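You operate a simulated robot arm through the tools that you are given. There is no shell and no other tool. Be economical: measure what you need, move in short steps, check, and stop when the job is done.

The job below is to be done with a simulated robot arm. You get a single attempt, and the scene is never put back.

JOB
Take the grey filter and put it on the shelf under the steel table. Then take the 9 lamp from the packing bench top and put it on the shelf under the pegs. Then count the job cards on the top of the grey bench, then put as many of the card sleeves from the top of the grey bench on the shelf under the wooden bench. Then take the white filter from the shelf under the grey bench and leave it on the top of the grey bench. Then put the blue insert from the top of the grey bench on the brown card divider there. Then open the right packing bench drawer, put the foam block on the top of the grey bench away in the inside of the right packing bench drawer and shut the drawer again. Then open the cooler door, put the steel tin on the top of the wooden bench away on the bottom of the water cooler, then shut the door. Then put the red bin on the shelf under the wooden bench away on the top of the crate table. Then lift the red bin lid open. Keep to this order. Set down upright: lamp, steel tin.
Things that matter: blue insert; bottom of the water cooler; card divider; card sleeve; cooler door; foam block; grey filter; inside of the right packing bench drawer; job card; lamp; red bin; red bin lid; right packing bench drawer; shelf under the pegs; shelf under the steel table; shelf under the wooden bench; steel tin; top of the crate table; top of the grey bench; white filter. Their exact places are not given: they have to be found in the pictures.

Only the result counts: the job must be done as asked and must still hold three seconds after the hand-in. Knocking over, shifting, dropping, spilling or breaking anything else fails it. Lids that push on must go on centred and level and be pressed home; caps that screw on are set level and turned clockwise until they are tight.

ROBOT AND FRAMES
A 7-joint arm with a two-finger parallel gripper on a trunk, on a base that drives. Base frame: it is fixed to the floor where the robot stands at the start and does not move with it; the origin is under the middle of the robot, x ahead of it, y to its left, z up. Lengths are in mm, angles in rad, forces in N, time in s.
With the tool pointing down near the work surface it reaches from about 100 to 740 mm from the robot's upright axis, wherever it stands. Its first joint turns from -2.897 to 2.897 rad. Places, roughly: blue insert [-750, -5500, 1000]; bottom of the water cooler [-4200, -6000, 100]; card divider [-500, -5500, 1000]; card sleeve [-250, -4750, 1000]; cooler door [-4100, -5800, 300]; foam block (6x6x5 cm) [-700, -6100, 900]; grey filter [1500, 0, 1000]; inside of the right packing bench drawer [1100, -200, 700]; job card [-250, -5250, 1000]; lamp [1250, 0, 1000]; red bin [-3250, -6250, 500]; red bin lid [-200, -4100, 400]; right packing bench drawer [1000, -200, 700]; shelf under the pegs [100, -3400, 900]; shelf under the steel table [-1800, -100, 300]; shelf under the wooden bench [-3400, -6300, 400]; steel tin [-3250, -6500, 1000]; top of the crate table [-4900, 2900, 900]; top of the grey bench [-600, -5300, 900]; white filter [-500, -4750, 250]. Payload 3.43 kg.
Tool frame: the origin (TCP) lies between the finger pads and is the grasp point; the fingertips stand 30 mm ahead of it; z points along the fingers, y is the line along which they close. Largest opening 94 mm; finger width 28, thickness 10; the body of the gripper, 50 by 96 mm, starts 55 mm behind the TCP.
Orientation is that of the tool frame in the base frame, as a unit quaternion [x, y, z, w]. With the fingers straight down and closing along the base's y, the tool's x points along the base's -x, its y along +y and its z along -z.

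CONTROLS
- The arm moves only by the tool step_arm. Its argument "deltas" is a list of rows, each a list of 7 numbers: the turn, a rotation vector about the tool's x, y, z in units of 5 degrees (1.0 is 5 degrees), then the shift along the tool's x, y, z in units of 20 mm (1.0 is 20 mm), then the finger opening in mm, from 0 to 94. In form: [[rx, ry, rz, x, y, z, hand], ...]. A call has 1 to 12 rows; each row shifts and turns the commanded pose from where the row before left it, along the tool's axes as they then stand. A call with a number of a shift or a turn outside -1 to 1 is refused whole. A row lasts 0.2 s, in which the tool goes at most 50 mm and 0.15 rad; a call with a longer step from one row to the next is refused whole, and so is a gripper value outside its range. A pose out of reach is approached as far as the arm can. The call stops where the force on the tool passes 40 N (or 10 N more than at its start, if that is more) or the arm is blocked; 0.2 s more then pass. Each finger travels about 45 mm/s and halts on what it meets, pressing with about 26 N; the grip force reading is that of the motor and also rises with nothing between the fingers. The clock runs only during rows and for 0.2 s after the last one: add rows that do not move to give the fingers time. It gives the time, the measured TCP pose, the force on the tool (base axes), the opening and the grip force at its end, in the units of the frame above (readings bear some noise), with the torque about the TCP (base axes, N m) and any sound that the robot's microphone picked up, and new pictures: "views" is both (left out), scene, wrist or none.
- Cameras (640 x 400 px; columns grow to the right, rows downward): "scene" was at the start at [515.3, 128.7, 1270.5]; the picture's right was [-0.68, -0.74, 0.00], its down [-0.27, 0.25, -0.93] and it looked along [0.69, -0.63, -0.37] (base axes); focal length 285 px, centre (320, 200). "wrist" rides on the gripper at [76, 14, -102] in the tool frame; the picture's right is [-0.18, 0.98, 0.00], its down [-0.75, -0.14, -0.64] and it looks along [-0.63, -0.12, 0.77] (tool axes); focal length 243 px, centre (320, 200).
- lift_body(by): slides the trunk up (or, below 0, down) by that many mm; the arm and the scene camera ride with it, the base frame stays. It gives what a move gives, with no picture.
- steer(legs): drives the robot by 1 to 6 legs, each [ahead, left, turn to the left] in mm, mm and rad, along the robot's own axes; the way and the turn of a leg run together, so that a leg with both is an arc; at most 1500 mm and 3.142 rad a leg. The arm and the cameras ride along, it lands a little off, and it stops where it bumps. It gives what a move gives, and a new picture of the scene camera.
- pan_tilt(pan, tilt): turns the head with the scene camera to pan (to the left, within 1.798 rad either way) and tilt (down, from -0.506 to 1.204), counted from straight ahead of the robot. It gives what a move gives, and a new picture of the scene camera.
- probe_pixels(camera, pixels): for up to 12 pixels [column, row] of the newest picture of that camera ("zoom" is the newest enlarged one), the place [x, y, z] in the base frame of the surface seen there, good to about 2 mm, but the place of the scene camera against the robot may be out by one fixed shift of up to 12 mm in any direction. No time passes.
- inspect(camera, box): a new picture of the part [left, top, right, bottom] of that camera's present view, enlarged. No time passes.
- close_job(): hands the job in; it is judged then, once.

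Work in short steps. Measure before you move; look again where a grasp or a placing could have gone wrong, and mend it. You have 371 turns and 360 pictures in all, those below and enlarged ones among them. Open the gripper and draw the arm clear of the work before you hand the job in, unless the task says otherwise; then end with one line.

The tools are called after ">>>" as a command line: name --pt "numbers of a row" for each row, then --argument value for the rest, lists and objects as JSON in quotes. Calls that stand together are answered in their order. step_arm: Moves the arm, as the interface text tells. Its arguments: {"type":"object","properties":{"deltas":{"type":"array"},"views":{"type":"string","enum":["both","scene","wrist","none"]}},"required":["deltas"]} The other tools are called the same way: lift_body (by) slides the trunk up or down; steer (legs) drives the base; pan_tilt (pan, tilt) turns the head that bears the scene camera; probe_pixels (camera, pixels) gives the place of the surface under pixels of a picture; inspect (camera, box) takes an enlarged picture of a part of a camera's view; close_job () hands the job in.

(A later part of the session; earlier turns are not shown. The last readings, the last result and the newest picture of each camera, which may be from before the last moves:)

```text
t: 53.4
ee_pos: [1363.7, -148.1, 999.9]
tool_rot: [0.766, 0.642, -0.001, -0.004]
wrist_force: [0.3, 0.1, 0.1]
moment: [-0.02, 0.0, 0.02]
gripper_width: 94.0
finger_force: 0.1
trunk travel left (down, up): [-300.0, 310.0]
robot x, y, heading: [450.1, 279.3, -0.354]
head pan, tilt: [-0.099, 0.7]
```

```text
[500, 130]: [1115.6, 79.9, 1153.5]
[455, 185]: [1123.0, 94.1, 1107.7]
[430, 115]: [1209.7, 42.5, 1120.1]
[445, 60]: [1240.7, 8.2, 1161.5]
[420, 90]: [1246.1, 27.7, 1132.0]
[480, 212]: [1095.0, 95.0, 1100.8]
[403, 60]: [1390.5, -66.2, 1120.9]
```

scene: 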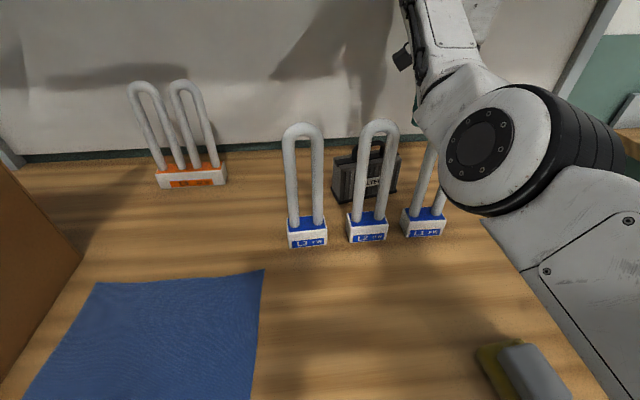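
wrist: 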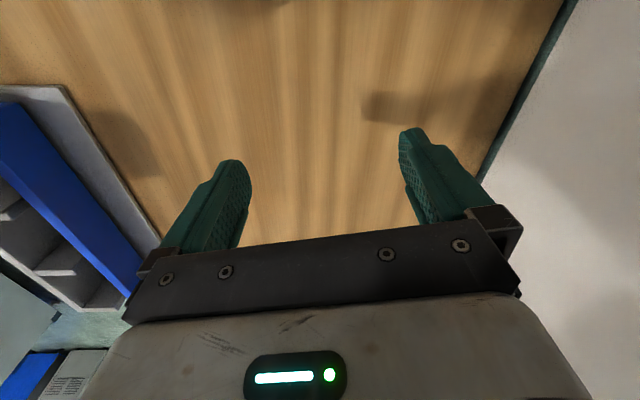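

Clearance over the lamps looks ~40 mm. Continue left to above the handle.

>>> step_arm --pt "0 0 0 1 0.22 0 94" --pt "0 0 0 1 0.22 0 94" --pt "0 0 0 1 0.22 0 94" --pt "0 0 0 1 0.22 0 94" --pt "0 0 0 1 0.22 0 94" --pt "0 0 0 1 0.22 0 94"

>>> probe_pixels --camera "scene" --pixels '[[400, 150], [380, 100], [420, 60], [360, 90], [440, 100], [420, 180]]'

```text
t: 54.8
ee_pos: [1411.0, -34.3, 1001.6]
tool_rot: [0.767, 0.642, -0.001, -0.004]
wrist_force: [0.2, -0.5, 0.0]
moment: [0.01, -0.02, 0.01]
gripper_width: 94.1
finger_force: 0.1
trunk travel left (down, up): [-300.0, 310.0]
robot x, y, heading: [446.7, 277.1, -0.351]
head pan, tilt: [-0.099, 0.7]
```

scene: 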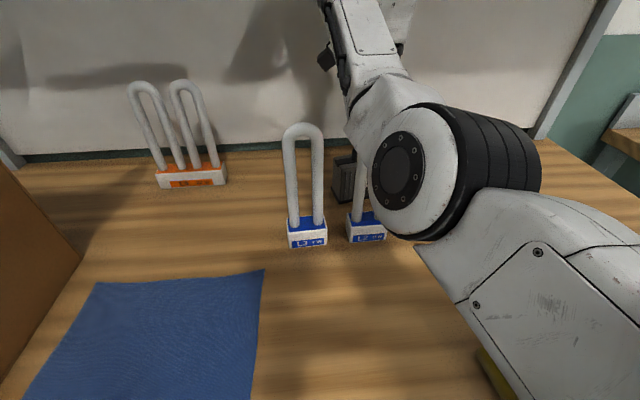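
wrist: 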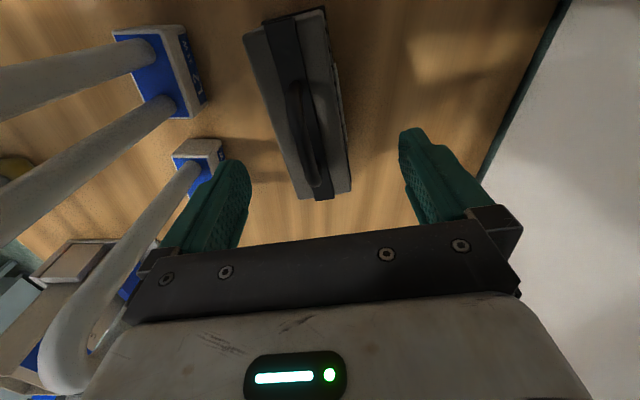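

```text
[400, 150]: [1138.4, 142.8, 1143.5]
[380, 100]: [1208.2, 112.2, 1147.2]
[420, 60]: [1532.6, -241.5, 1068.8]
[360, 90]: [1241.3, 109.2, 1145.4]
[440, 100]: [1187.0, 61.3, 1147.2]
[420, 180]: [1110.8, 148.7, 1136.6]
```

The filter's handle shows in the wrist view around (305,130). I probe it for exact position.

>>> probe_pixels --camera "wrist" --pixels '[[300, 90], [304, 120], [308, 150], [314, 180], [296, 100], [292, 130], [330, 130], [270, 60], [318, 60], [62, 340], [250, 40], [345, 190]]'

>>> inspect --camera "wrist" --box '[220, 0, 400, 210]'

```text
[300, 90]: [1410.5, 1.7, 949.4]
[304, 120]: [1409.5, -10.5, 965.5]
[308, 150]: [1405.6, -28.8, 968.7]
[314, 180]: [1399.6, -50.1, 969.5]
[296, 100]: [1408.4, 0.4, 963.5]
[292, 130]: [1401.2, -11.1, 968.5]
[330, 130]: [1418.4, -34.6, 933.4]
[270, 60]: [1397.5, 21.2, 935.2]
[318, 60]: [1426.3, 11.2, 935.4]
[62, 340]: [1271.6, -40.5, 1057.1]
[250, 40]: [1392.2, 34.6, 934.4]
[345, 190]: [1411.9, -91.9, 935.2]
```

```text
1.90 times, centred on (310, 105) of wrist
```

zoom: 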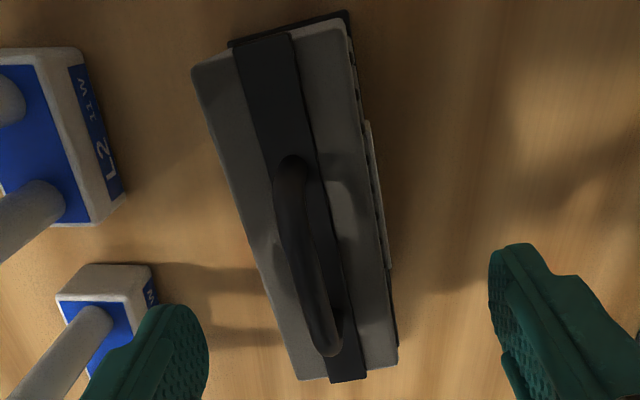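

Bar at about (1406,-29), top z 969, case top 935. I correct by -5 mm and lower to TCP z≈971.

>>> step_arm --pt "0 0 0 0.2 -0.28 0.5 94" --pt "0 0 0 0 0 0.5 94" --pt "0 0 0 0 0 0.5 94" --views "wrist"

```text
t: 55.6
ee_pos: [1405.5, -30.6, 969.9]
tool_rot: [0.767, 0.642, 0.0, -0.004]
wrist_force: [-0.2, 0.6, 0.3]
moment: [-0.03, 0.03, 0.03]
gripper_width: 94.2
finger_force: 0.0
trunk travel left (down, up): [-300.0, 310.0]
robot x, y, heading: [446.2, 279.6, -0.353]
head pan, tilt: [-0.099, 0.7]
```

wrist: 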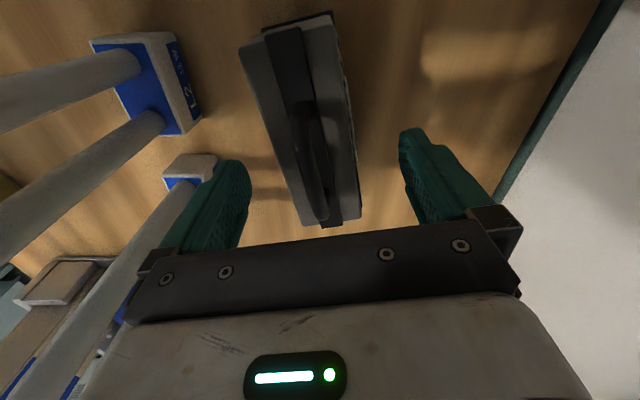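

The handle is centred between the fingers. Close.

>>> step_arm --pt "0 0 0 0 0 0 0" --pt "0 0 0 0 0 0 0" --pt "0 0 0 0 0 0 0" --pt "0 0 0 0 0 0 0" --pt "0 0 0 0 0 0 0" --pt "0 0 0 0 0 0 0" --views "wrist"

```text
t: 57.0
ee_pos: [1403.7, -30.6, 972.2]
tool_rot: [0.767, 0.642, 0.0, -0.003]
wrist_force: [-2.0, 0.5, 10.3]
moment: [0.09, -0.03, 0.14]
gripper_width: 9.9
finger_force: 25.6
trunk travel left (down, up): [-300.0, 310.0]
robot x, y, heading: [449.4, 277.8, -0.355]
head pan, tilt: [-0.099, 0.7]
```

wrist: 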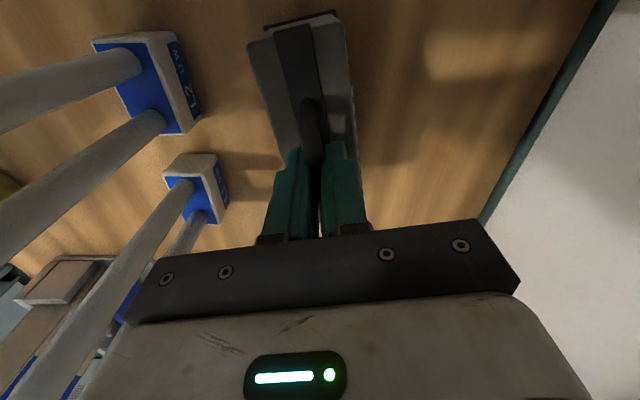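

Grip on the handle, 9.9 mm wide. I lift 20 mm and slide right back along the bar.

>>> step_arm --pt "0 0 0 0 0 -0.5 0" --pt "0 0 0 0 0 -0.6 0" --pt "0 0 0 -0.5 -0.1 0 0" --pt "0 0 0 -1 -0.22 0 0" --pt "0 0 0 -1 -0.22 0 0"

```text
t: 58.2
ee_pos: [1385.8, -76.3, 991.9]
tool_rot: [0.766, 0.643, -0.002, -0.004]
wrist_force: [0.4, 0.4, -1.6]
moment: [-0.02, -0.01, -0.01]
gripper_width: 9.2
finger_force: 25.9
trunk travel left (down, up): [-300.0, 310.0]
robot x, y, heading: [447.9, 273.5, -0.351]
head pan, tilt: [-0.099, 0.7]
```

scene: 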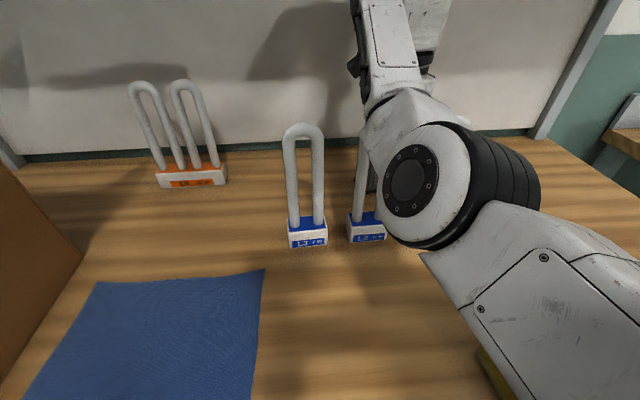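
wrist: 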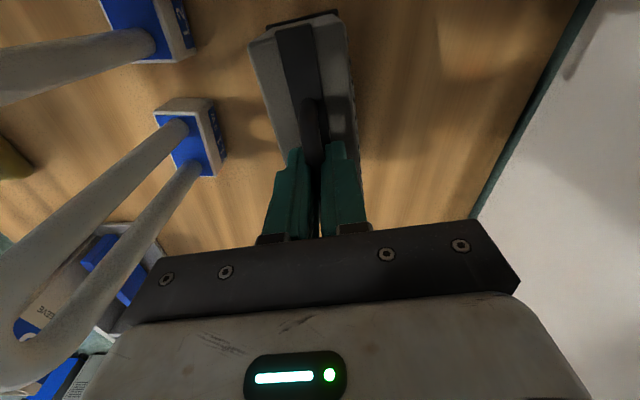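

Held and clear. Continue right past L1.

>>> step_arm --pt "0 0 0 -1 -0.3 0 0" --pt "0 0 0 -1 -0.3 0 0" --pt "0 0 0 -1 -0.3 0 0" --pt "0 0 0 -1 -0.3 0 0" --pt "0 0 0 -1 -0.3 0 0" --pt "0 0 0 -1 -0.3 0 0" --pt "0 0 0 -1 -0.3 0 0" --pt "0 0 0 -1 -0.3 0 0" --pt "0 0 0 -1 -0.3 0 0" --pt "0 0 0 -0.4 -0.1 0 0"

```text
t: 60.4
ee_pos: [1300.6, -252.0, 993.8]
tool_rot: [0.767, 0.642, 0.0, -0.004]
wrist_force: [0.2, 0.5, -1.1]
moment: [0.02, 0.02, 0.04]
gripper_width: 9.0
finger_force: 26.1
trunk travel left (down, up): [-300.0, 310.0]
robot x, y, heading: [443.1, 274.6, -0.352]
head pan, tilt: [-0.099, 0.7]
```

scene: 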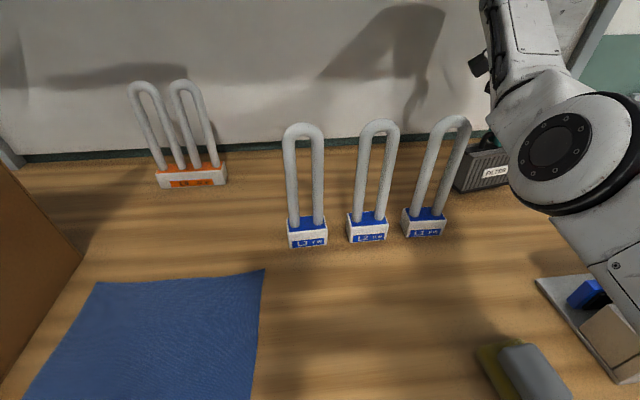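
wrist: 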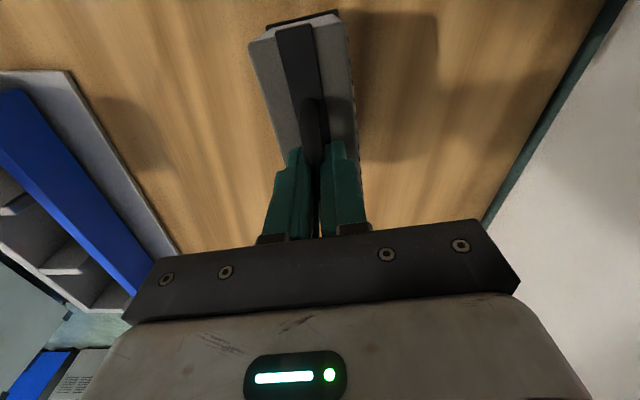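

Past L1. I pull out toward the robot, then rise.

>>> step_arm --pt "0 0 0 0.16 -0.98 0 0" --pt "0 0 0 0.16 -0.98 0 0" --pt "0 0 0 0.16 -0.98 0 0" --pt "0 0 0 0.16 -0.98 0 0" --pt "0 0 0 0.16 -0.98 -0.6 0" --pt "0 0 0 0.16 -0.98 -1 0" --pt "0 0 0 0.1 -0.6 -1 0" --pt "0 0 0 0 0 -1 0" --pt "0 0 0 0 0 -1 0" --pt "0 0 0 0 0 -1 0" --pt "0 0 0 0 0 -1 0" --pt "0 0 0 0 0 -1 0" --views "scene"

```text
t: 63.0
ee_pos: [1173.7, -210.5, 1147.2]
tool_rot: [0.767, 0.642, -0.001, -0.004]
wrist_force: [-0.4, -0.3, -1.4]
moment: [-0.01, 0.0, 0.03]
gripper_width: 9.2
finger_force: 25.9
trunk travel left (down, up): [-300.0, 310.0]
robot x, y, heading: [447.4, 277.8, -0.357]
head pan, tilt: [-0.099, 0.7]
```

scene: 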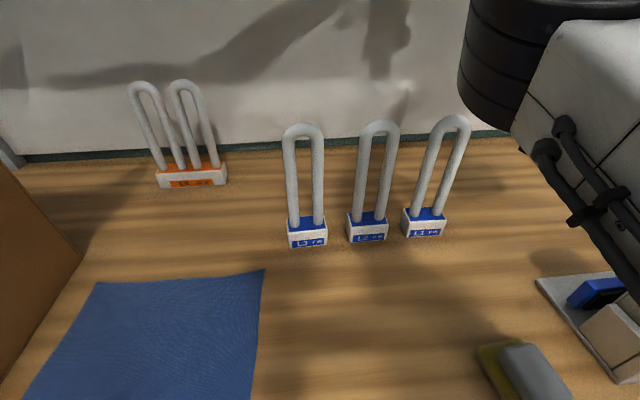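

Raise a bit more, back away from the bench, then look left-behind and right-behind for the steel table.

>>> step_arm --pt "0 0 0 0 -1 -1 0" --pt "0 0 0 0 -1 -1 0" --pt "0 0 0 0 -1 -0.5 0" --pt "0 0 0 0 -1 0 0" --pt "0 0 0 0 -1 0 0" --pt "0 0 0 0 -1 0 0" --views "none"

>>> steer --legs '[[-500, 0, 0]]'

>>> pan_tilt --pan 1.79 --tilt 0.4

>>> pan_tilt --pan -1.79 --tilt 0.4

```text
t: 64.4
ee_pos: [1056.8, -186.8, 1194.2]
tool_rot: [0.767, 0.642, -0.001, -0.005]
wrist_force: [0.5, 0.2, -1.1]
moment: [0.01, 0.01, -0.02]
gripper_width: 9.4
finger_force: 25.9
trunk travel left (down, up): [-300.0, 310.0]
robot x, y, heading: [445.3, 278.7, -0.352]
head pan, tilt: [-0.099, 0.7]
```

```text
t: 67.3
ee_pos: [597.2, -15.4, 1195.2]
tool_rot: [0.764, 0.645, -0.001, -0.003]
wrist_force: [-0.6, 0.3, -1.3]
moment: [0.02, 0.03, -0.01]
gripper_width: 9.0
finger_force: 26.3
trunk travel left (down, up): [-300.0, 310.0]
robot x, y, heading: [-16.6, 447.9, -0.349]
head pan, tilt: [-0.099, 0.7]
```

scene: 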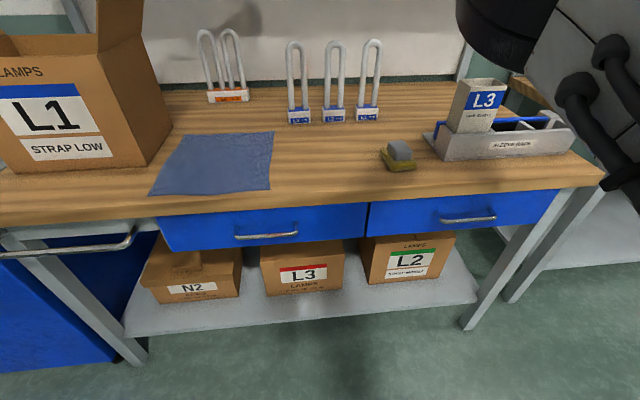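

```text
t: 69.2
ee_pos: [598.0, -15.0, 1195.1]
tool_rot: [0.764, 0.645, -0.001, -0.004]
wrist_force: [0.6, 0.2, -1.9]
moment: [-0.01, 0.01, -0.04]
gripper_width: 9.2
finger_force: 26.2
trunk travel left (down, up): [-300.0, 310.0]
robot x, y, heading: [-16.1, 448.9, -0.35]
head pan, tilt: [1.791, 0.4]
```

scene: 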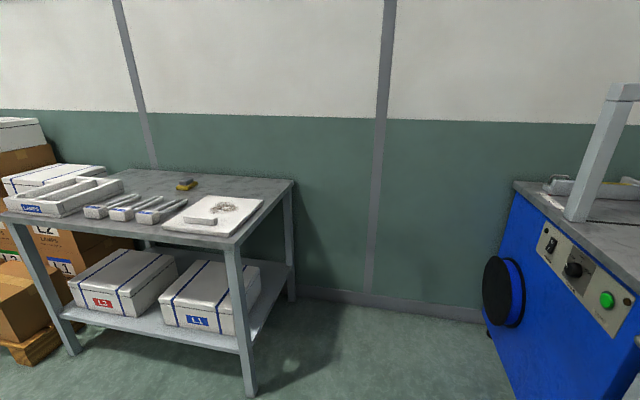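

```text
t: 72.2
ee_pos: [598.8, -14.8, 1195.3]
tool_rot: [0.764, 0.645, 0.0, -0.004]
wrist_force: [-0.2, -0.2, -0.4]
moment: [0.02, -0.02, -0.02]
gripper_width: 8.8
finger_force: 26.0
trunk travel left (down, up): [-300.0, 310.0]
robot x, y, heading: [-13.1, 444.6, -0.348]
head pan, tilt: [-1.791, 0.4]
```

scene: 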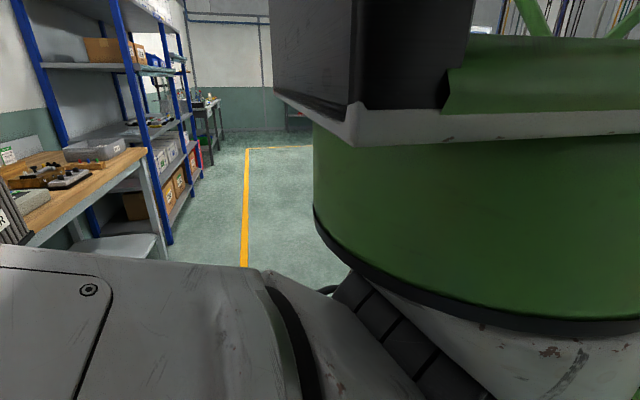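

Floor at the right seems clear; I turn right by 1.4 rad to look behind.

>>> steer --legs '[[0, 0, -1.4]]'

>>> pan_tilt --pan -0.9 --tilt 0.3

>>> pan_tilt --pan 0.5 --tilt 0.3

```text
t: 76.0
ee_pos: [-360.7, -238.0, 1196.5]
tool_rot: [1.0, 0.005, 0.002, -0.003]
wrist_force: [0.7, 0.2, -0.4]
moment: [0.0, 0.04, -0.02]
gripper_width: 9.3
finger_force: 26.1
trunk travel left (down, up): [-300.0, 310.0]
robot x, y, heading: [-17.0, 449.5, -1.738]
head pan, tilt: [-1.791, 0.4]
```

scene: 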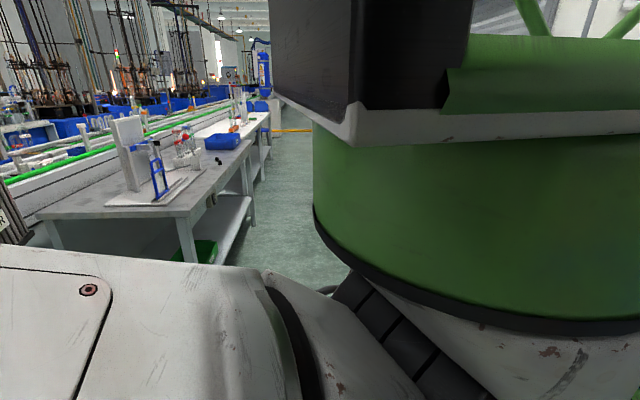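

```text
t: 77.2
ee_pos: [-361.4, -238.0, 1193.8]
tool_rot: [1.0, 0.006, 0.001, -0.003]
wrist_force: [0.9, -0.1, -1.1]
moment: [0.0, 0.0, 0.01]
gripper_width: 9.2
finger_force: 25.9
trunk travel left (down, up): [-300.0, 310.0]
robot x, y, heading: [-14.7, 446.1, -1.744]
head pan, tilt: [-0.901, 0.3]
```

scene: 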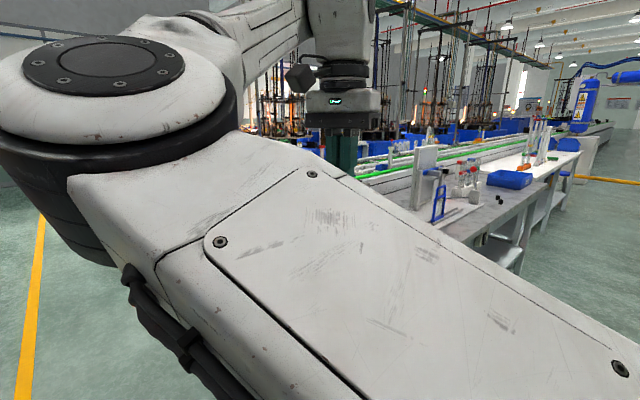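

```text
t: 78.7
ee_pos: [-360.9, -239.5, 1196.3]
tool_rot: [1.0, 0.005, 0.001, -0.003]
wrist_force: [0.7, 0.3, -1.1]
moment: [0.02, -0.02, -0.03]
gripper_width: 9.0
finger_force: 25.4
trunk travel left (down, up): [-300.0, 310.0]
robot x, y, heading: [-14.9, 447.5, -1.739]
head pan, tilt: [0.499, 0.3]
```

scene: 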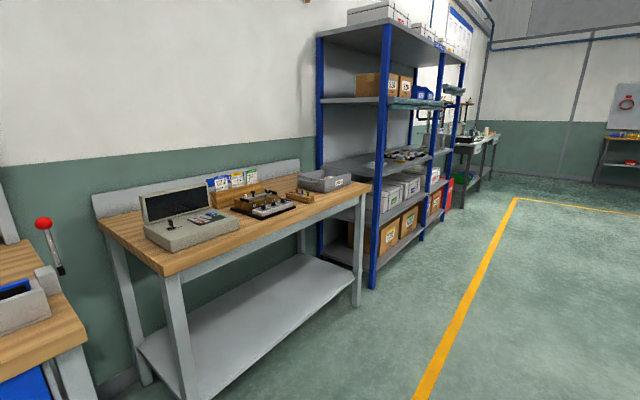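

The steel table is to the west (tools and blue tray on it). I drive ahead 450 mm then turn right to face west.

>>> steer --legs '[[450, 0, 0], [0, 0, -1.35]]'

>>> pan_tilt --pan 0.1 --tilt 0.5

```text
t: 84.7
ee_pos: [-844.5, 145.5, 1195.1]
tool_rot: [0.803, -0.596, 0.003, -0.001]
wrist_force: [0.3, -0.1, -0.5]
moment: [0.01, 0.0, 0.01]
gripper_width: 9.0
finger_force: 25.5
trunk travel left (down, up): [-300.0, 310.0]
robot x, y, heading: [-87.5, 5.3, -3.028]
head pan, tilt: [0.499, 0.3]
```

scene: 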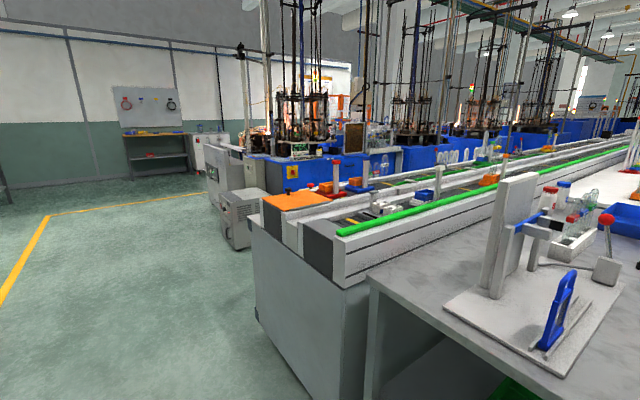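

```text
t: 85.5
ee_pos: [-843.6, 146.3, 1194.1]
tool_rot: [0.803, -0.596, 0.003, -0.002]
wrist_force: [-0.2, -0.7, -2.2]
moment: [-0.02, -0.04, 0.02]
gripper_width: 8.9
finger_force: 26.4
trunk travel left (down, up): [-300.0, 310.0]
robot x, y, heading: [-87.7, 6.6, -3.028]
head pan, tilt: [0.099, 0.499]
```

scene: 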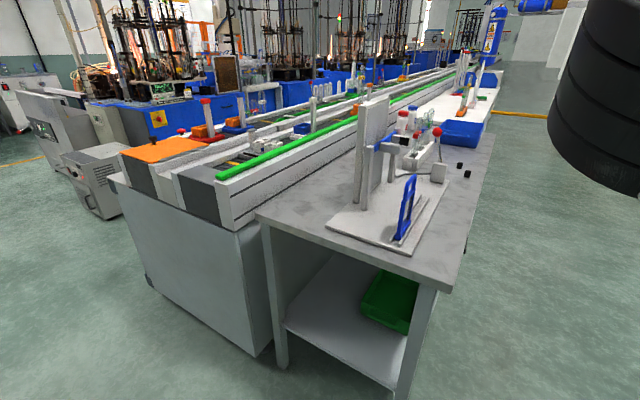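

The steel table with a lower shelf (green bin on it). I probe its corners and shelf.

>>> probe_pixels --camera "scene" --pixels '[[438, 282], [262, 218], [320, 305], [300, 335], [385, 380], [405, 328], [362, 305], [375, 285], [480, 180], [280, 365], [420, 350], [495, 90]]'

>>> inspect --camera "scene" --box '[250, 200, 500, 400]'

```text
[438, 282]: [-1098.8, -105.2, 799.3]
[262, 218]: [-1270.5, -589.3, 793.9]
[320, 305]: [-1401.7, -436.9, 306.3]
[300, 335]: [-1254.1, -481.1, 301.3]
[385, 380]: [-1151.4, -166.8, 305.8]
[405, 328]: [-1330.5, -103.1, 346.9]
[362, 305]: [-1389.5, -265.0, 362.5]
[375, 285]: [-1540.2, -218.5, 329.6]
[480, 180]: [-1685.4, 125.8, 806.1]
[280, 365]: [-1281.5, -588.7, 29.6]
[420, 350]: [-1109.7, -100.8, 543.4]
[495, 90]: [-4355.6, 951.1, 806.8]
```

```text
2.00 times, centred on (375, 300) of scene
```

zoom: 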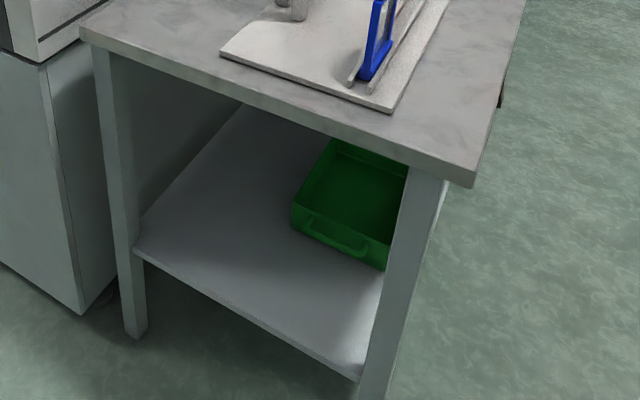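

The shelf is low (z≈298) and under an overhanging top, so I'll regrasp the handle with the tool tilted 45°, first resting the filter on the free strip at the east end of the steel table top. I probe that strip.

>>> probe_pixels --camera "scene" --pixels '[[408, 254], [327, 226], [445, 184], [350, 240], [380, 250], [300, 225], [430, 240], [395, 270], [460, 200], [408, 185], [375, 270]]'

```text
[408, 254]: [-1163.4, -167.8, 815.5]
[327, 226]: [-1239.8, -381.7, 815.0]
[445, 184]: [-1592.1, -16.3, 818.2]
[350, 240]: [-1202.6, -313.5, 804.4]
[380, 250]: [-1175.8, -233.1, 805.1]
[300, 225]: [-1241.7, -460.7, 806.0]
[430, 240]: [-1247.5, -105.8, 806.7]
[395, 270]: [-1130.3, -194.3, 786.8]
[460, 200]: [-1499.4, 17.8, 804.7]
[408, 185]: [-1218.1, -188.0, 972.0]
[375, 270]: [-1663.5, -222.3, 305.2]
```

Left of the plate there is a free area of ~205 mm at l≈-878 (table frame). I turn square to the table and shift left to stand before it.

>>> steer --legs '[[0, 0, -0.455], [0, 1079, 0], [170, 0, 0]]'

>>> pan_tilt --pan -0.2 --tilt 0.7

```text
t: 93.5
ee_pos: [-1236.6, -522.5, 1195.7]
tool_rot: [-0.654, 0.757, -0.004, 0.001]
wrist_force: [0.6, -0.3, -1.4]
moment: [0.0, 0.04, -0.02]
gripper_width: 8.9
finger_force: 26.0
trunk travel left (down, up): [-300.0, 310.0]
robot x, y, heading: [-612.7, -970.3, 2.82]
head pan, tilt: [0.099, 0.499]
```

scene: 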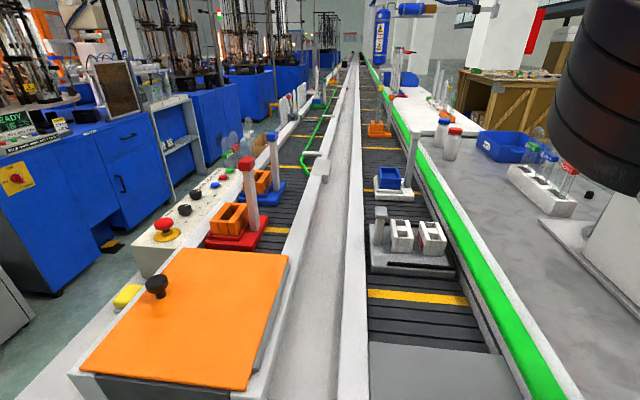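

```text
t: 94.3
ee_pos: [-1236.6, -522.4, 1194.8]
tool_rot: [-0.653, 0.757, -0.004, 0.001]
wrist_force: [0.6, 0.5, -1.5]
moment: [-0.01, -0.01, -0.01]
gripper_width: 9.1
finger_force: 25.8
trunk travel left (down, up): [-300.0, 310.0]
robot x, y, heading: [-611.4, -969.8, 2.816]
head pan, tilt: [-0.201, 0.7]
```

scene: 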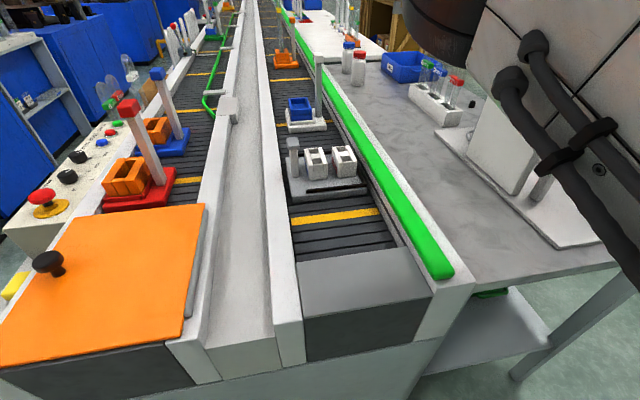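

>>> probe_pixels --camera "scene" --pixels '[[440, 270], [465, 285], [500, 265], [540, 262], [550, 240], [480, 250], [455, 180], [470, 275], [620, 265], [430, 90], [440, 140]]'

```text
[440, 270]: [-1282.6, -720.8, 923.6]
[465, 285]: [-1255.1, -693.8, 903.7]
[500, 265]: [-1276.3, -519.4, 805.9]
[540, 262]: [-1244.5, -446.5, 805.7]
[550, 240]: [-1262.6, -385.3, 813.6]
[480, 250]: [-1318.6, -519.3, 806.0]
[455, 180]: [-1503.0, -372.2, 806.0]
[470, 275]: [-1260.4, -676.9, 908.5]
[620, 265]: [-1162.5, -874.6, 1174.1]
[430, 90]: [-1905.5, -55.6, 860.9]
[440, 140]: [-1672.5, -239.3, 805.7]
```

I back up 150 mm so the arm works extended (elbow away from the conveyor), then align the yaw with the table and extend above the free spot.

>>> steer --legs '[[-150, 0, -0.015]]'

>>> step_arm --pt "0 0 1 0 0 0 0" --pt "0 0 1 0 0 0 0" --pt "0 0 0 0 1 0 0" --pt "0 0 0 0 1 0 0" --pt "0 0 0 0 1 0 0" --pt "0 0 0 0 1 0 0" --pt "0 0 0 0 1 0 0" --pt "0 0 0 0 1 0 0" --pt "0 0 0 0 1 0 0" --pt "0 0 0 0 1 0 0"

```text
t: 95.7
ee_pos: [-1088.7, -562.1, 1195.9]
tool_rot: [-0.648, 0.762, -0.004, 0.001]
wrist_force: [-0.2, -1.0, -1.8]
moment: [0.03, 0.03, 0.0]
gripper_width: 9.0
finger_force: 26.0
trunk travel left (down, up): [-300.0, 310.0]
robot x, y, heading: [-469.8, -1021.0, 2.795]
head pan, tilt: [-0.201, 0.7]
```

scene: 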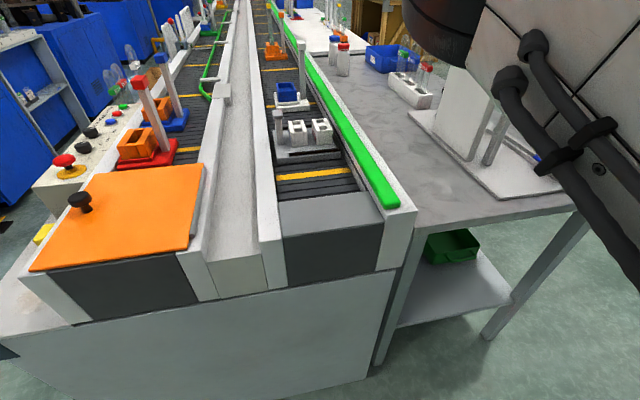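

```text
t: 97.9
ee_pos: [-1239.4, -508.4, 1193.5]
tool_rot: [-0.578, 0.816, -0.003, 0.002]
wrist_force: [-0.5, 0.5, -2.4]
moment: [0.02, 0.01, 0.02]
gripper_width: 9.1
finger_force: 25.9
trunk travel left (down, up): [-300.0, 310.0]
robot x, y, heading: [-474.1, -1017.4, 2.798]
head pan, tilt: [-0.201, 0.7]
```

scene: 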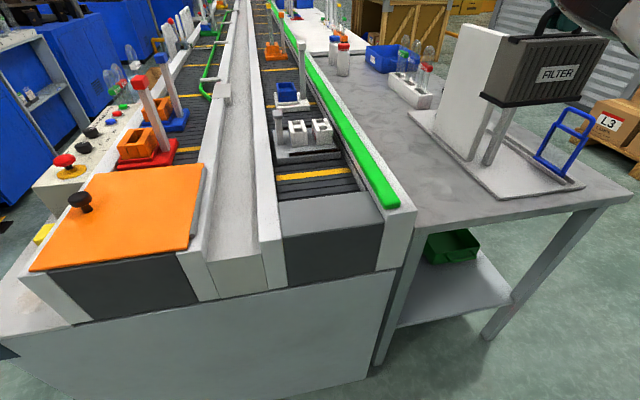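
wrist: 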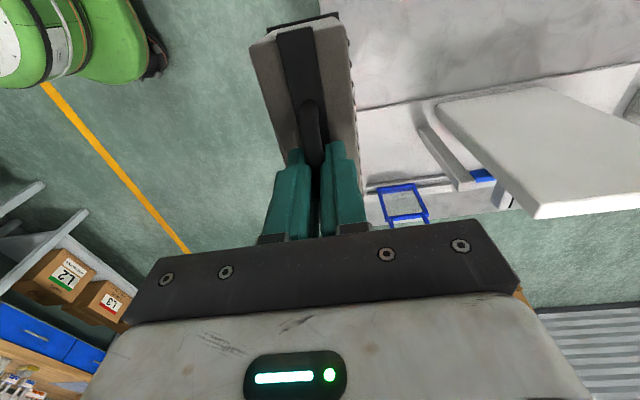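

The spot is clear; I move over it and descend to just above the table.

>>> step_arm --pt "0 0 0 -0.2 1 0 0" --pt "0 0 0 -0.2 1 0 0" --pt "0 0 0 -0.2 1 0 0" --pt "0 0 0 0 0 1 0" --pt "0 0 0 0 0 1 0" --pt "0 0 0 0 0 1 0" --pt "0 0 0 0 0 1 0" --pt "0 0 0 0 0 1 0" --pt "0 0 0 0 0 1 0" --pt "0 0 0 0 0 1 0"

```text
t: 100.1
ee_pos: [-1248.2, -475.3, 1049.0]
tool_rot: [-0.579, 0.815, -0.004, 0.003]
wrist_force: [-0.9, -0.4, -1.6]
moment: [0.01, 0.0, -0.01]
gripper_width: 9.1
finger_force: 25.4
out of reach, approached as far as the arm can: row 2, 3
trunk travel left (down, up): [-300.0, 310.0]
robot x, y, heading: [-471.2, -1020.2, 2.802]
head pan, tilt: [-0.201, 0.7]
```

scene: 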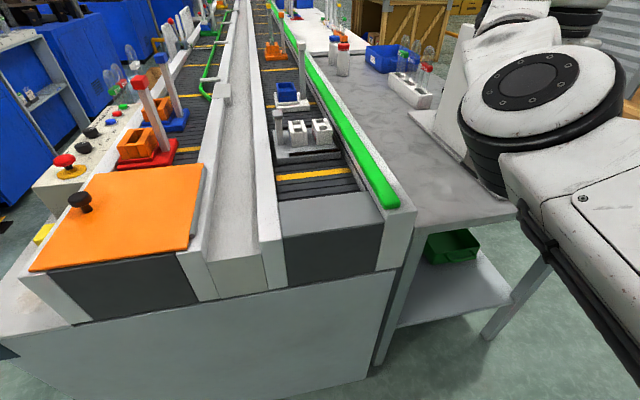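
wrist: 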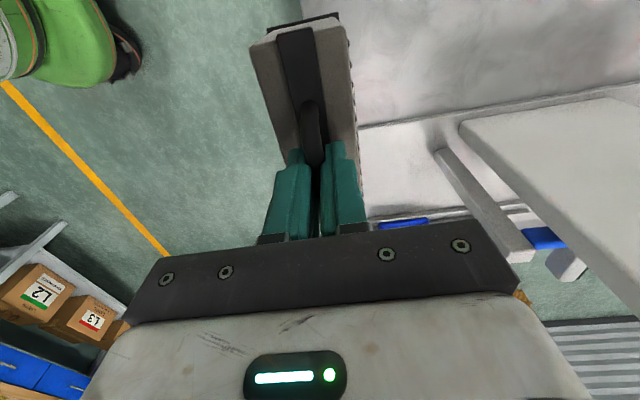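

>>> probe_pixels --camera "scene" --pixels '[[520, 85], [480, 130], [500, 195], [520, 30], [600, 150], [448, 130], [470, 30], [440, 150]]'

```text
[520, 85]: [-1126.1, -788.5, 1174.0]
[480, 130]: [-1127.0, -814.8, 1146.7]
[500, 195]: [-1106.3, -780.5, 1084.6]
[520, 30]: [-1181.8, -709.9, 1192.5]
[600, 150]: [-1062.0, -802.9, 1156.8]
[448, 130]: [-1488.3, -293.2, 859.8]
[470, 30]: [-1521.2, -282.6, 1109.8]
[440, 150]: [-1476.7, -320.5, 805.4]
```

Elbow is clear. I move 43 mm forward then descend to just above the surface.

>>> step_arm --pt "0 0 0 0.2 1 0 0" --pt "0 0 0 0.2 1 0 0" --pt "0 0 0 0.2 0.15 0 0" --pt "0 0 0 0 0 1 0" --pt "0 0 0 0 0 1 0" --pt "0 0 0 0 0 1 0" --pt "0 0 0 0 0 1 0" --pt "0 0 0 0 0 1 0" --pt "0 0 0 0 0 0.6 0" --views "wrist"

```text
t: 102.1
ee_pos: [-1295.2, -470.5, 936.5]
tool_rot: [-0.578, 0.816, -0.004, 0.003]
wrist_force: [-0.9, 0.4, -1.4]
moment: [0.0, 0.01, 0.0]
gripper_width: 9.2
finger_force: 25.8
trunk travel left (down, up): [-300.0, 310.0]
robot x, y, heading: [-471.5, -1022.9, 2.801]
head pan, tilt: [-0.201, 0.7]
```

wrist: 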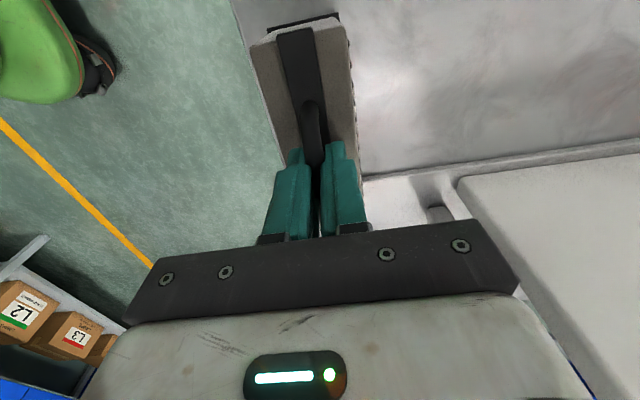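

>>> step_arm --pt "0 0 0 0.3 0.5 0 0" --pt "0 0 0 0 0 0.3 0" --pt "0 0 0 0 0 0.15 0" --pt "0 0 0 0 0 0.15 0" --views "none"

>>> step_arm --pt "0 0 0 0 0 0.1 0" --pt "0 0 0 0 0 0.1 0" --views "none"

```text
t: 103.1
ee_pos: [-1305.4, -473.7, 927.5]
tool_rot: [-0.579, 0.816, -0.003, 0.001]
wrist_force: [-0.4, -0.8, -2.6]
moment: [0.02, 0.02, 0.02]
gripper_width: 9.2
finger_force: 26.0
trunk travel left (down, up): [-300.0, 310.0]
robot x, y, heading: [-475.0, -1019.9, 2.799]
head pan, tilt: [-0.201, 0.7]
```

```text
t: 103.7
ee_pos: [-1305.4, -473.9, 923.4]
tool_rot: [-0.578, 0.816, -0.005, 0.002]
wrist_force: [0.0, 0.3, 0.1]
moment: [-0.08, 0.0, -0.01]
gripper_width: 9.0
finger_force: 26.1
trunk travel left (down, up): [-300.0, 310.0]
robot x, y, heading: [-474.9, -1018.7, 2.802]
head pan, tilt: [-0.201, 0.7]
```

>>> step_arm --pt "0 0 0 0 0 0.1 0" --pt "0 0 0 0 0 0 0" --views "wrist"

```text
t: 104.3
ee_pos: [-1304.9, -473.9, 923.1]
tool_rot: [-0.578, 0.816, -0.004, 0.001]
wrist_force: [2.0, 0.6, 10.7]
moment: [-0.6, 0.2, 0.12]
gripper_width: 9.4
finger_force: 25.6
trunk travel left (down, up): [-300.0, 310.0]
robot x, y, heading: [-471.6, -1017.1, 2.806]
head pan, tilt: [-0.201, 0.7]
```

wrist: 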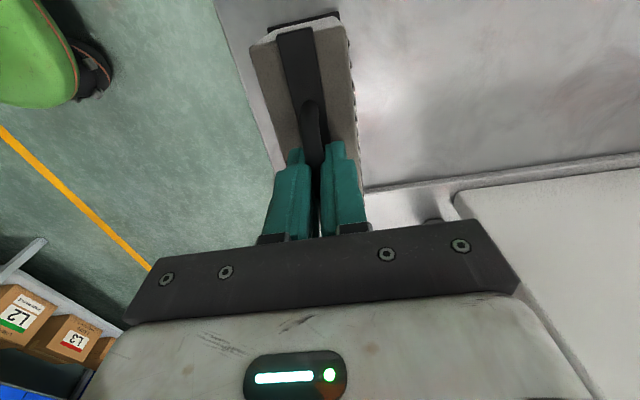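

Filter rests on the table (contact at z 923). I open slightly (24 mm), back off 15 mm, and pivot the tool 45° about the bar.

>>> step_arm --pt "0 0 0 0 0 -0.05 24" --pt "0 0 0 0 0 0 24" --pt "0 0 0 0 0 -0.35 24" --pt "0 0 0 0 0 -0.35 24" --views "wrist"

>>> step_arm --pt "-1 0 0 0 -0.105 0.005 24" --pt "-1 0 0 0 -0.105 0.005 24" --pt "-1 0 0 0 -0.105 0.005 24" --pt "-1 0 0 0 -0.105 0.005 24" --views "wrist"

```text
t: 105.3
ee_pos: [-1306.4, -473.6, 935.7]
tool_rot: [-0.578, 0.816, -0.003, 0.001]
wrist_force: [-0.6, 0.2, -0.5]
moment: [0.01, -0.03, 0.0]
gripper_width: 23.7
finger_force: 0.1
trunk travel left (down, up): [-300.0, 310.0]
robot x, y, heading: [-477.4, -1016.8, 2.797]
head pan, tilt: [-0.201, 0.7]
```

wrist: 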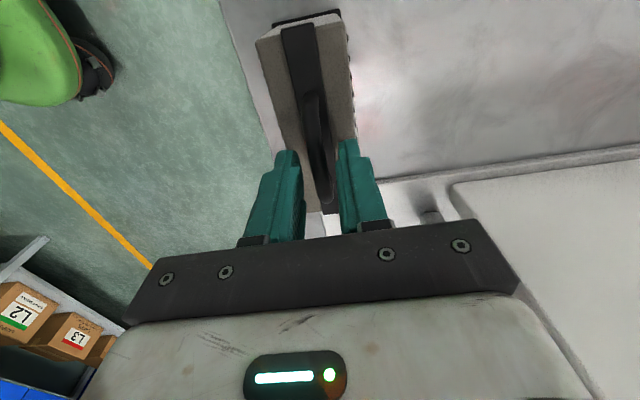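

```text
t: 106.3
ee_pos: [-1297.3, -475.3, 935.2]
tool_rot: [-0.57, 0.804, 0.139, -0.099]
wrist_force: [-0.5, 1.1, -0.2]
moment: [-0.01, 0.01, 0.0]
gripper_width: 24.1
finger_force: 0.0
trunk travel left (down, up): [-300.0, 310.0]
robot x, y, heading: [-470.7, -1022.2, 2.799]
head pan, tilt: [-0.201, 0.7]
```

wrist: 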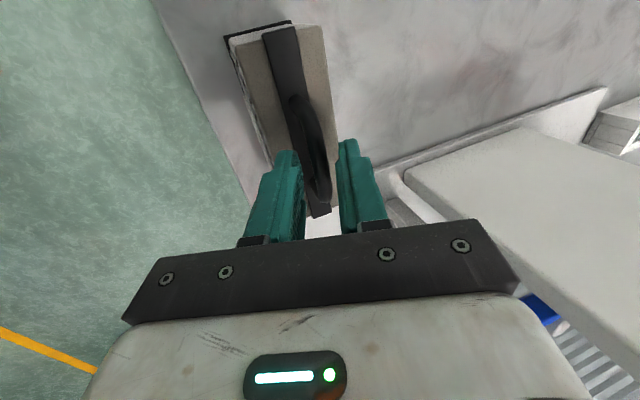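

Pivoting works. Continue to 45°, then advance 8 mm.

>>> step_arm --pt "-1 0 0 0 -0.105 0.005 24" --pt "-1 0 0 0 -0.105 0.005 24" --pt "-1 0 0 0 -0.105 0.005 24" --pt "-1 0 0 0 -0.105 0.005 24" --pt "-1 0 0 0 -0.105 0.005 24" --views "both"

```text
t: 107.5
ee_pos: [-1288.2, -477.9, 929.9]
tool_rot: [-0.535, 0.755, 0.309, -0.22]
wrist_force: [-0.7, -0.1, -0.8]
moment: [0.02, 0.0, -0.02]
gripper_width: 24.1
finger_force: 0.1
trunk travel left (down, up): [-300.0, 310.0]
robot x, y, heading: [-473.5, -1021.1, 2.798]
head pan, tilt: [-0.201, 0.7]
```

scene: 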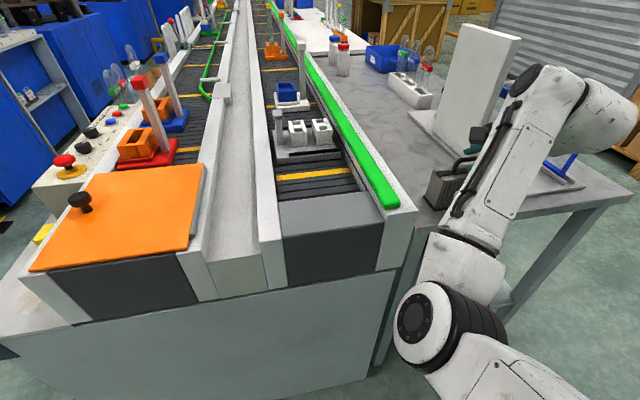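
wrist: 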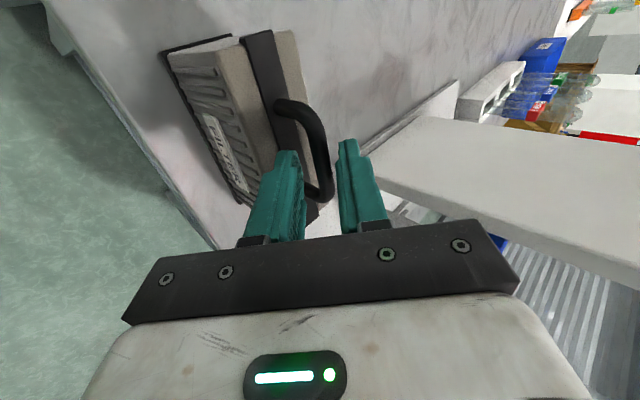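

The bar lies between the tilted fingers. Advance 8 mm and close.

>>> step_arm --pt "0 0 0 0 0 0.4 24" --pt "0 0 0 0 0 0 0" --pt "0 0 0 0 0 0 0" --pt "0 0 0 0 0 0 0" --views "wrist"

```text
t: 108.5
ee_pos: [-1294.6, -477.8, 924.4]
tool_rot: [-0.535, 0.755, 0.309, -0.219]
wrist_force: [-1.3, -1.5, 4.9]
moment: [-0.55, 0.3, -0.12]
gripper_width: 9.2
finger_force: 26.3
trunk travel left (down, up): [-300.0, 310.0]
robot x, y, heading: [-472.1, -1022.1, 2.798]
head pan, tilt: [-0.201, 0.7]
```

wrist: 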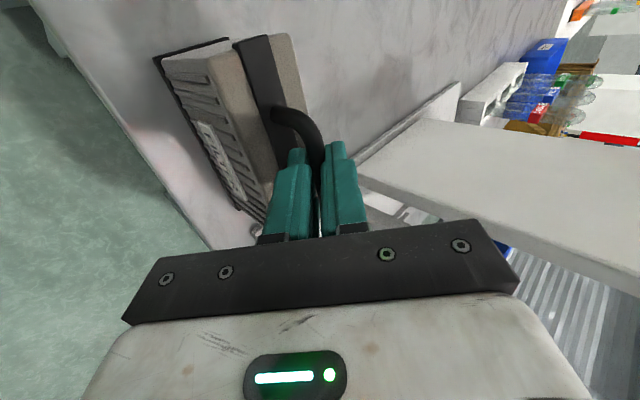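

Gripped at 45°. I lift 60 mm and back the robot away from the table.

>>> step_arm --pt "0 0 0 0 0.35 -0.35 0" --pt "0 0 0 0 0.7 -0.7 0" --pt "0 0 0 0 0.7 -0.7 0" --pt "0 0 0 0 0.7 -0.7 0" --views "wrist"

>>> steer --legs '[[-330, 0, 0]]'

>>> lift_body --by -290

```text
t: 109.5
ee_pos: [-1292.8, -475.3, 990.6]
tool_rot: [-0.535, 0.755, 0.308, -0.22]
wrist_force: [0.5, 0.4, -1.6]
moment: [-0.02, -0.03, 0.01]
gripper_width: 9.1
finger_force: 25.9
trunk travel left (down, up): [-300.0, 310.0]
robot x, y, heading: [-471.5, -1021.0, 2.802]
head pan, tilt: [-0.201, 0.7]
```

wrist: 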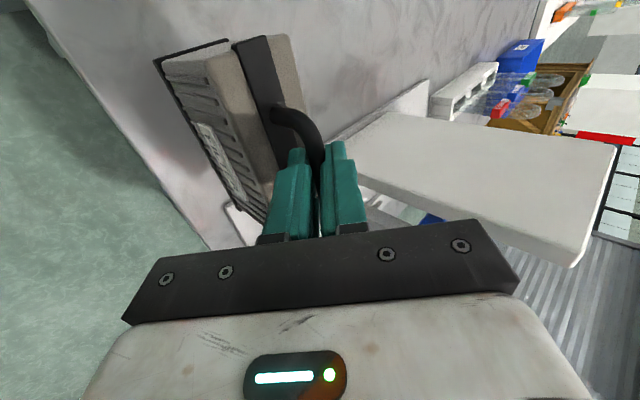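

```text
t: 111.7
ee_pos: [-974.6, -590.2, 989.8]
tool_rot: [-0.535, 0.756, 0.308, -0.219]
wrist_force: [0.2, -0.1, -1.2]
moment: [-0.02, -0.05, 0.01]
gripper_width: 9.1
finger_force: 25.7
trunk travel left (down, up): [-300.0, 310.0]
robot x, y, heading: [-149.1, -1133.9, 2.796]
head pan, tilt: [-0.201, 0.7]
```

scene: 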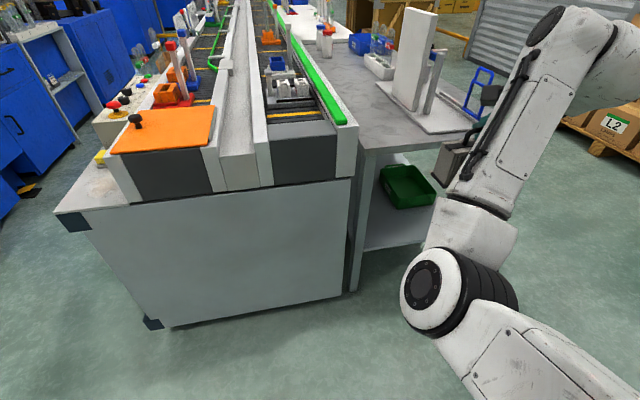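

```text
t: 114.6
ee_pos: [-974.4, -589.8, 700.5]
tool_rot: [-0.535, 0.756, 0.308, -0.219]
wrist_force: [0.3, -0.5, -1.2]
moment: [-0.01, -0.05, 0.02]
gripper_width: 8.9
finger_force: 26.0
trunk travel left (down, up): [-10.0, 600.0]
robot x, y, heading: [-152.9, -1135.0, 2.801]
head pan, tilt: [-0.201, 0.7]
```

Lower the tool to shelf height (12 steps down), then shift right 160 mm.

>>> step_arm --pt "0 0 0 0 -0.7 0.7 0" --pt "0 0 0 0 -0.7 0.7 0" --pt "0 0 0 0 -0.7 0.7 0" --pt "0 0 0 0 -0.7 0.7 0" --pt "0 0 0 0 -0.7 0.7 0" --pt "0 0 0 0 -0.7 0.7 0" --pt "0 0 0 0 -0.7 0.7 0" --pt "0 0 0 0 -0.7 0.7 0" --pt "0 0 0 0 -0.7 0.7 0" --pt "0 0 0 0 -0.7 0.7 0" --pt "0 0 0 0 -0.7 0.7 0" --pt "0 0 0 0 -0.7 0.7 0" --views "none"

>>> steer --legs '[[0, -160, 0]]'

>>> pan_tilt --pan -0.25 --tilt 0.35

```text
t: 117.2
ee_pos: [-971.9, -591.9, 461.2]
tool_rot: [-0.535, 0.755, 0.309, -0.22]
wrist_force: [0.7, 1.2, -1.1]
moment: [-0.01, -0.03, -0.01]
gripper_width: 9.2
finger_force: 25.7
trunk travel left (down, up): [-10.0, 600.0]
robot x, y, heading: [-152.4, -1130.4, 2.8]
head pan, tilt: [-0.201, 0.7]
```

```text
t: 118.6
ee_pos: [-917.2, -440.5, 461.7]
tool_rot: [-0.534, 0.756, 0.308, -0.219]
wrist_force: [-0.2, 1.0, -0.9]
moment: [0.0, 0.0, -0.02]
gripper_width: 9.0
finger_force: 26.1
trunk travel left (down, up): [-10.0, 600.0]
robot x, y, heading: [-100.0, -983.0, 2.8]
head pan, tilt: [-0.201, 0.7]
```

scene: 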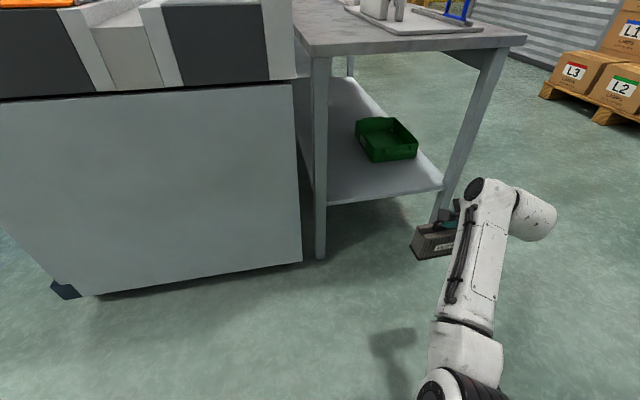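

```text
t: 119.5
ee_pos: [-917.5, -438.0, 459.9]
tool_rot: [-0.534, 0.756, 0.309, -0.218]
wrist_force: [0.2, 0.4, -1.2]
moment: [0.02, -0.02, -0.03]
gripper_width: 9.1
finger_force: 26.1
trunk travel left (down, up): [-10.0, 600.0]
robot x, y, heading: [-101.0, -986.2, 2.796]
head pan, tilt: [-0.25, 0.351]
```

scene: 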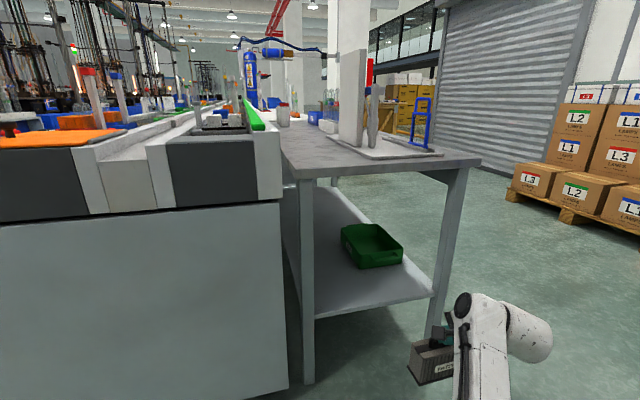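

Clear view; I probe the shelf's edges, legs and bin.

>>> probe_pixels --camera "scene" --pixels '[[322, 312], [425, 292], [370, 300], [350, 285], [345, 245], [385, 265], [402, 262], [300, 180], [470, 165], [307, 300], [440, 270]]'

```text
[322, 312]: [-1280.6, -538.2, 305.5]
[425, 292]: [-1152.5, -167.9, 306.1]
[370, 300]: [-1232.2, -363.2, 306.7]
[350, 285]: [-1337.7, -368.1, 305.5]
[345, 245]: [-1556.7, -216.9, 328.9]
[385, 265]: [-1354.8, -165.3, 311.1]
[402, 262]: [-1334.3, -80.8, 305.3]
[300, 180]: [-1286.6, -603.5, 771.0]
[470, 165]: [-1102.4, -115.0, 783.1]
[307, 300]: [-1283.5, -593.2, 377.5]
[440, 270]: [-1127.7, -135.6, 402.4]
```

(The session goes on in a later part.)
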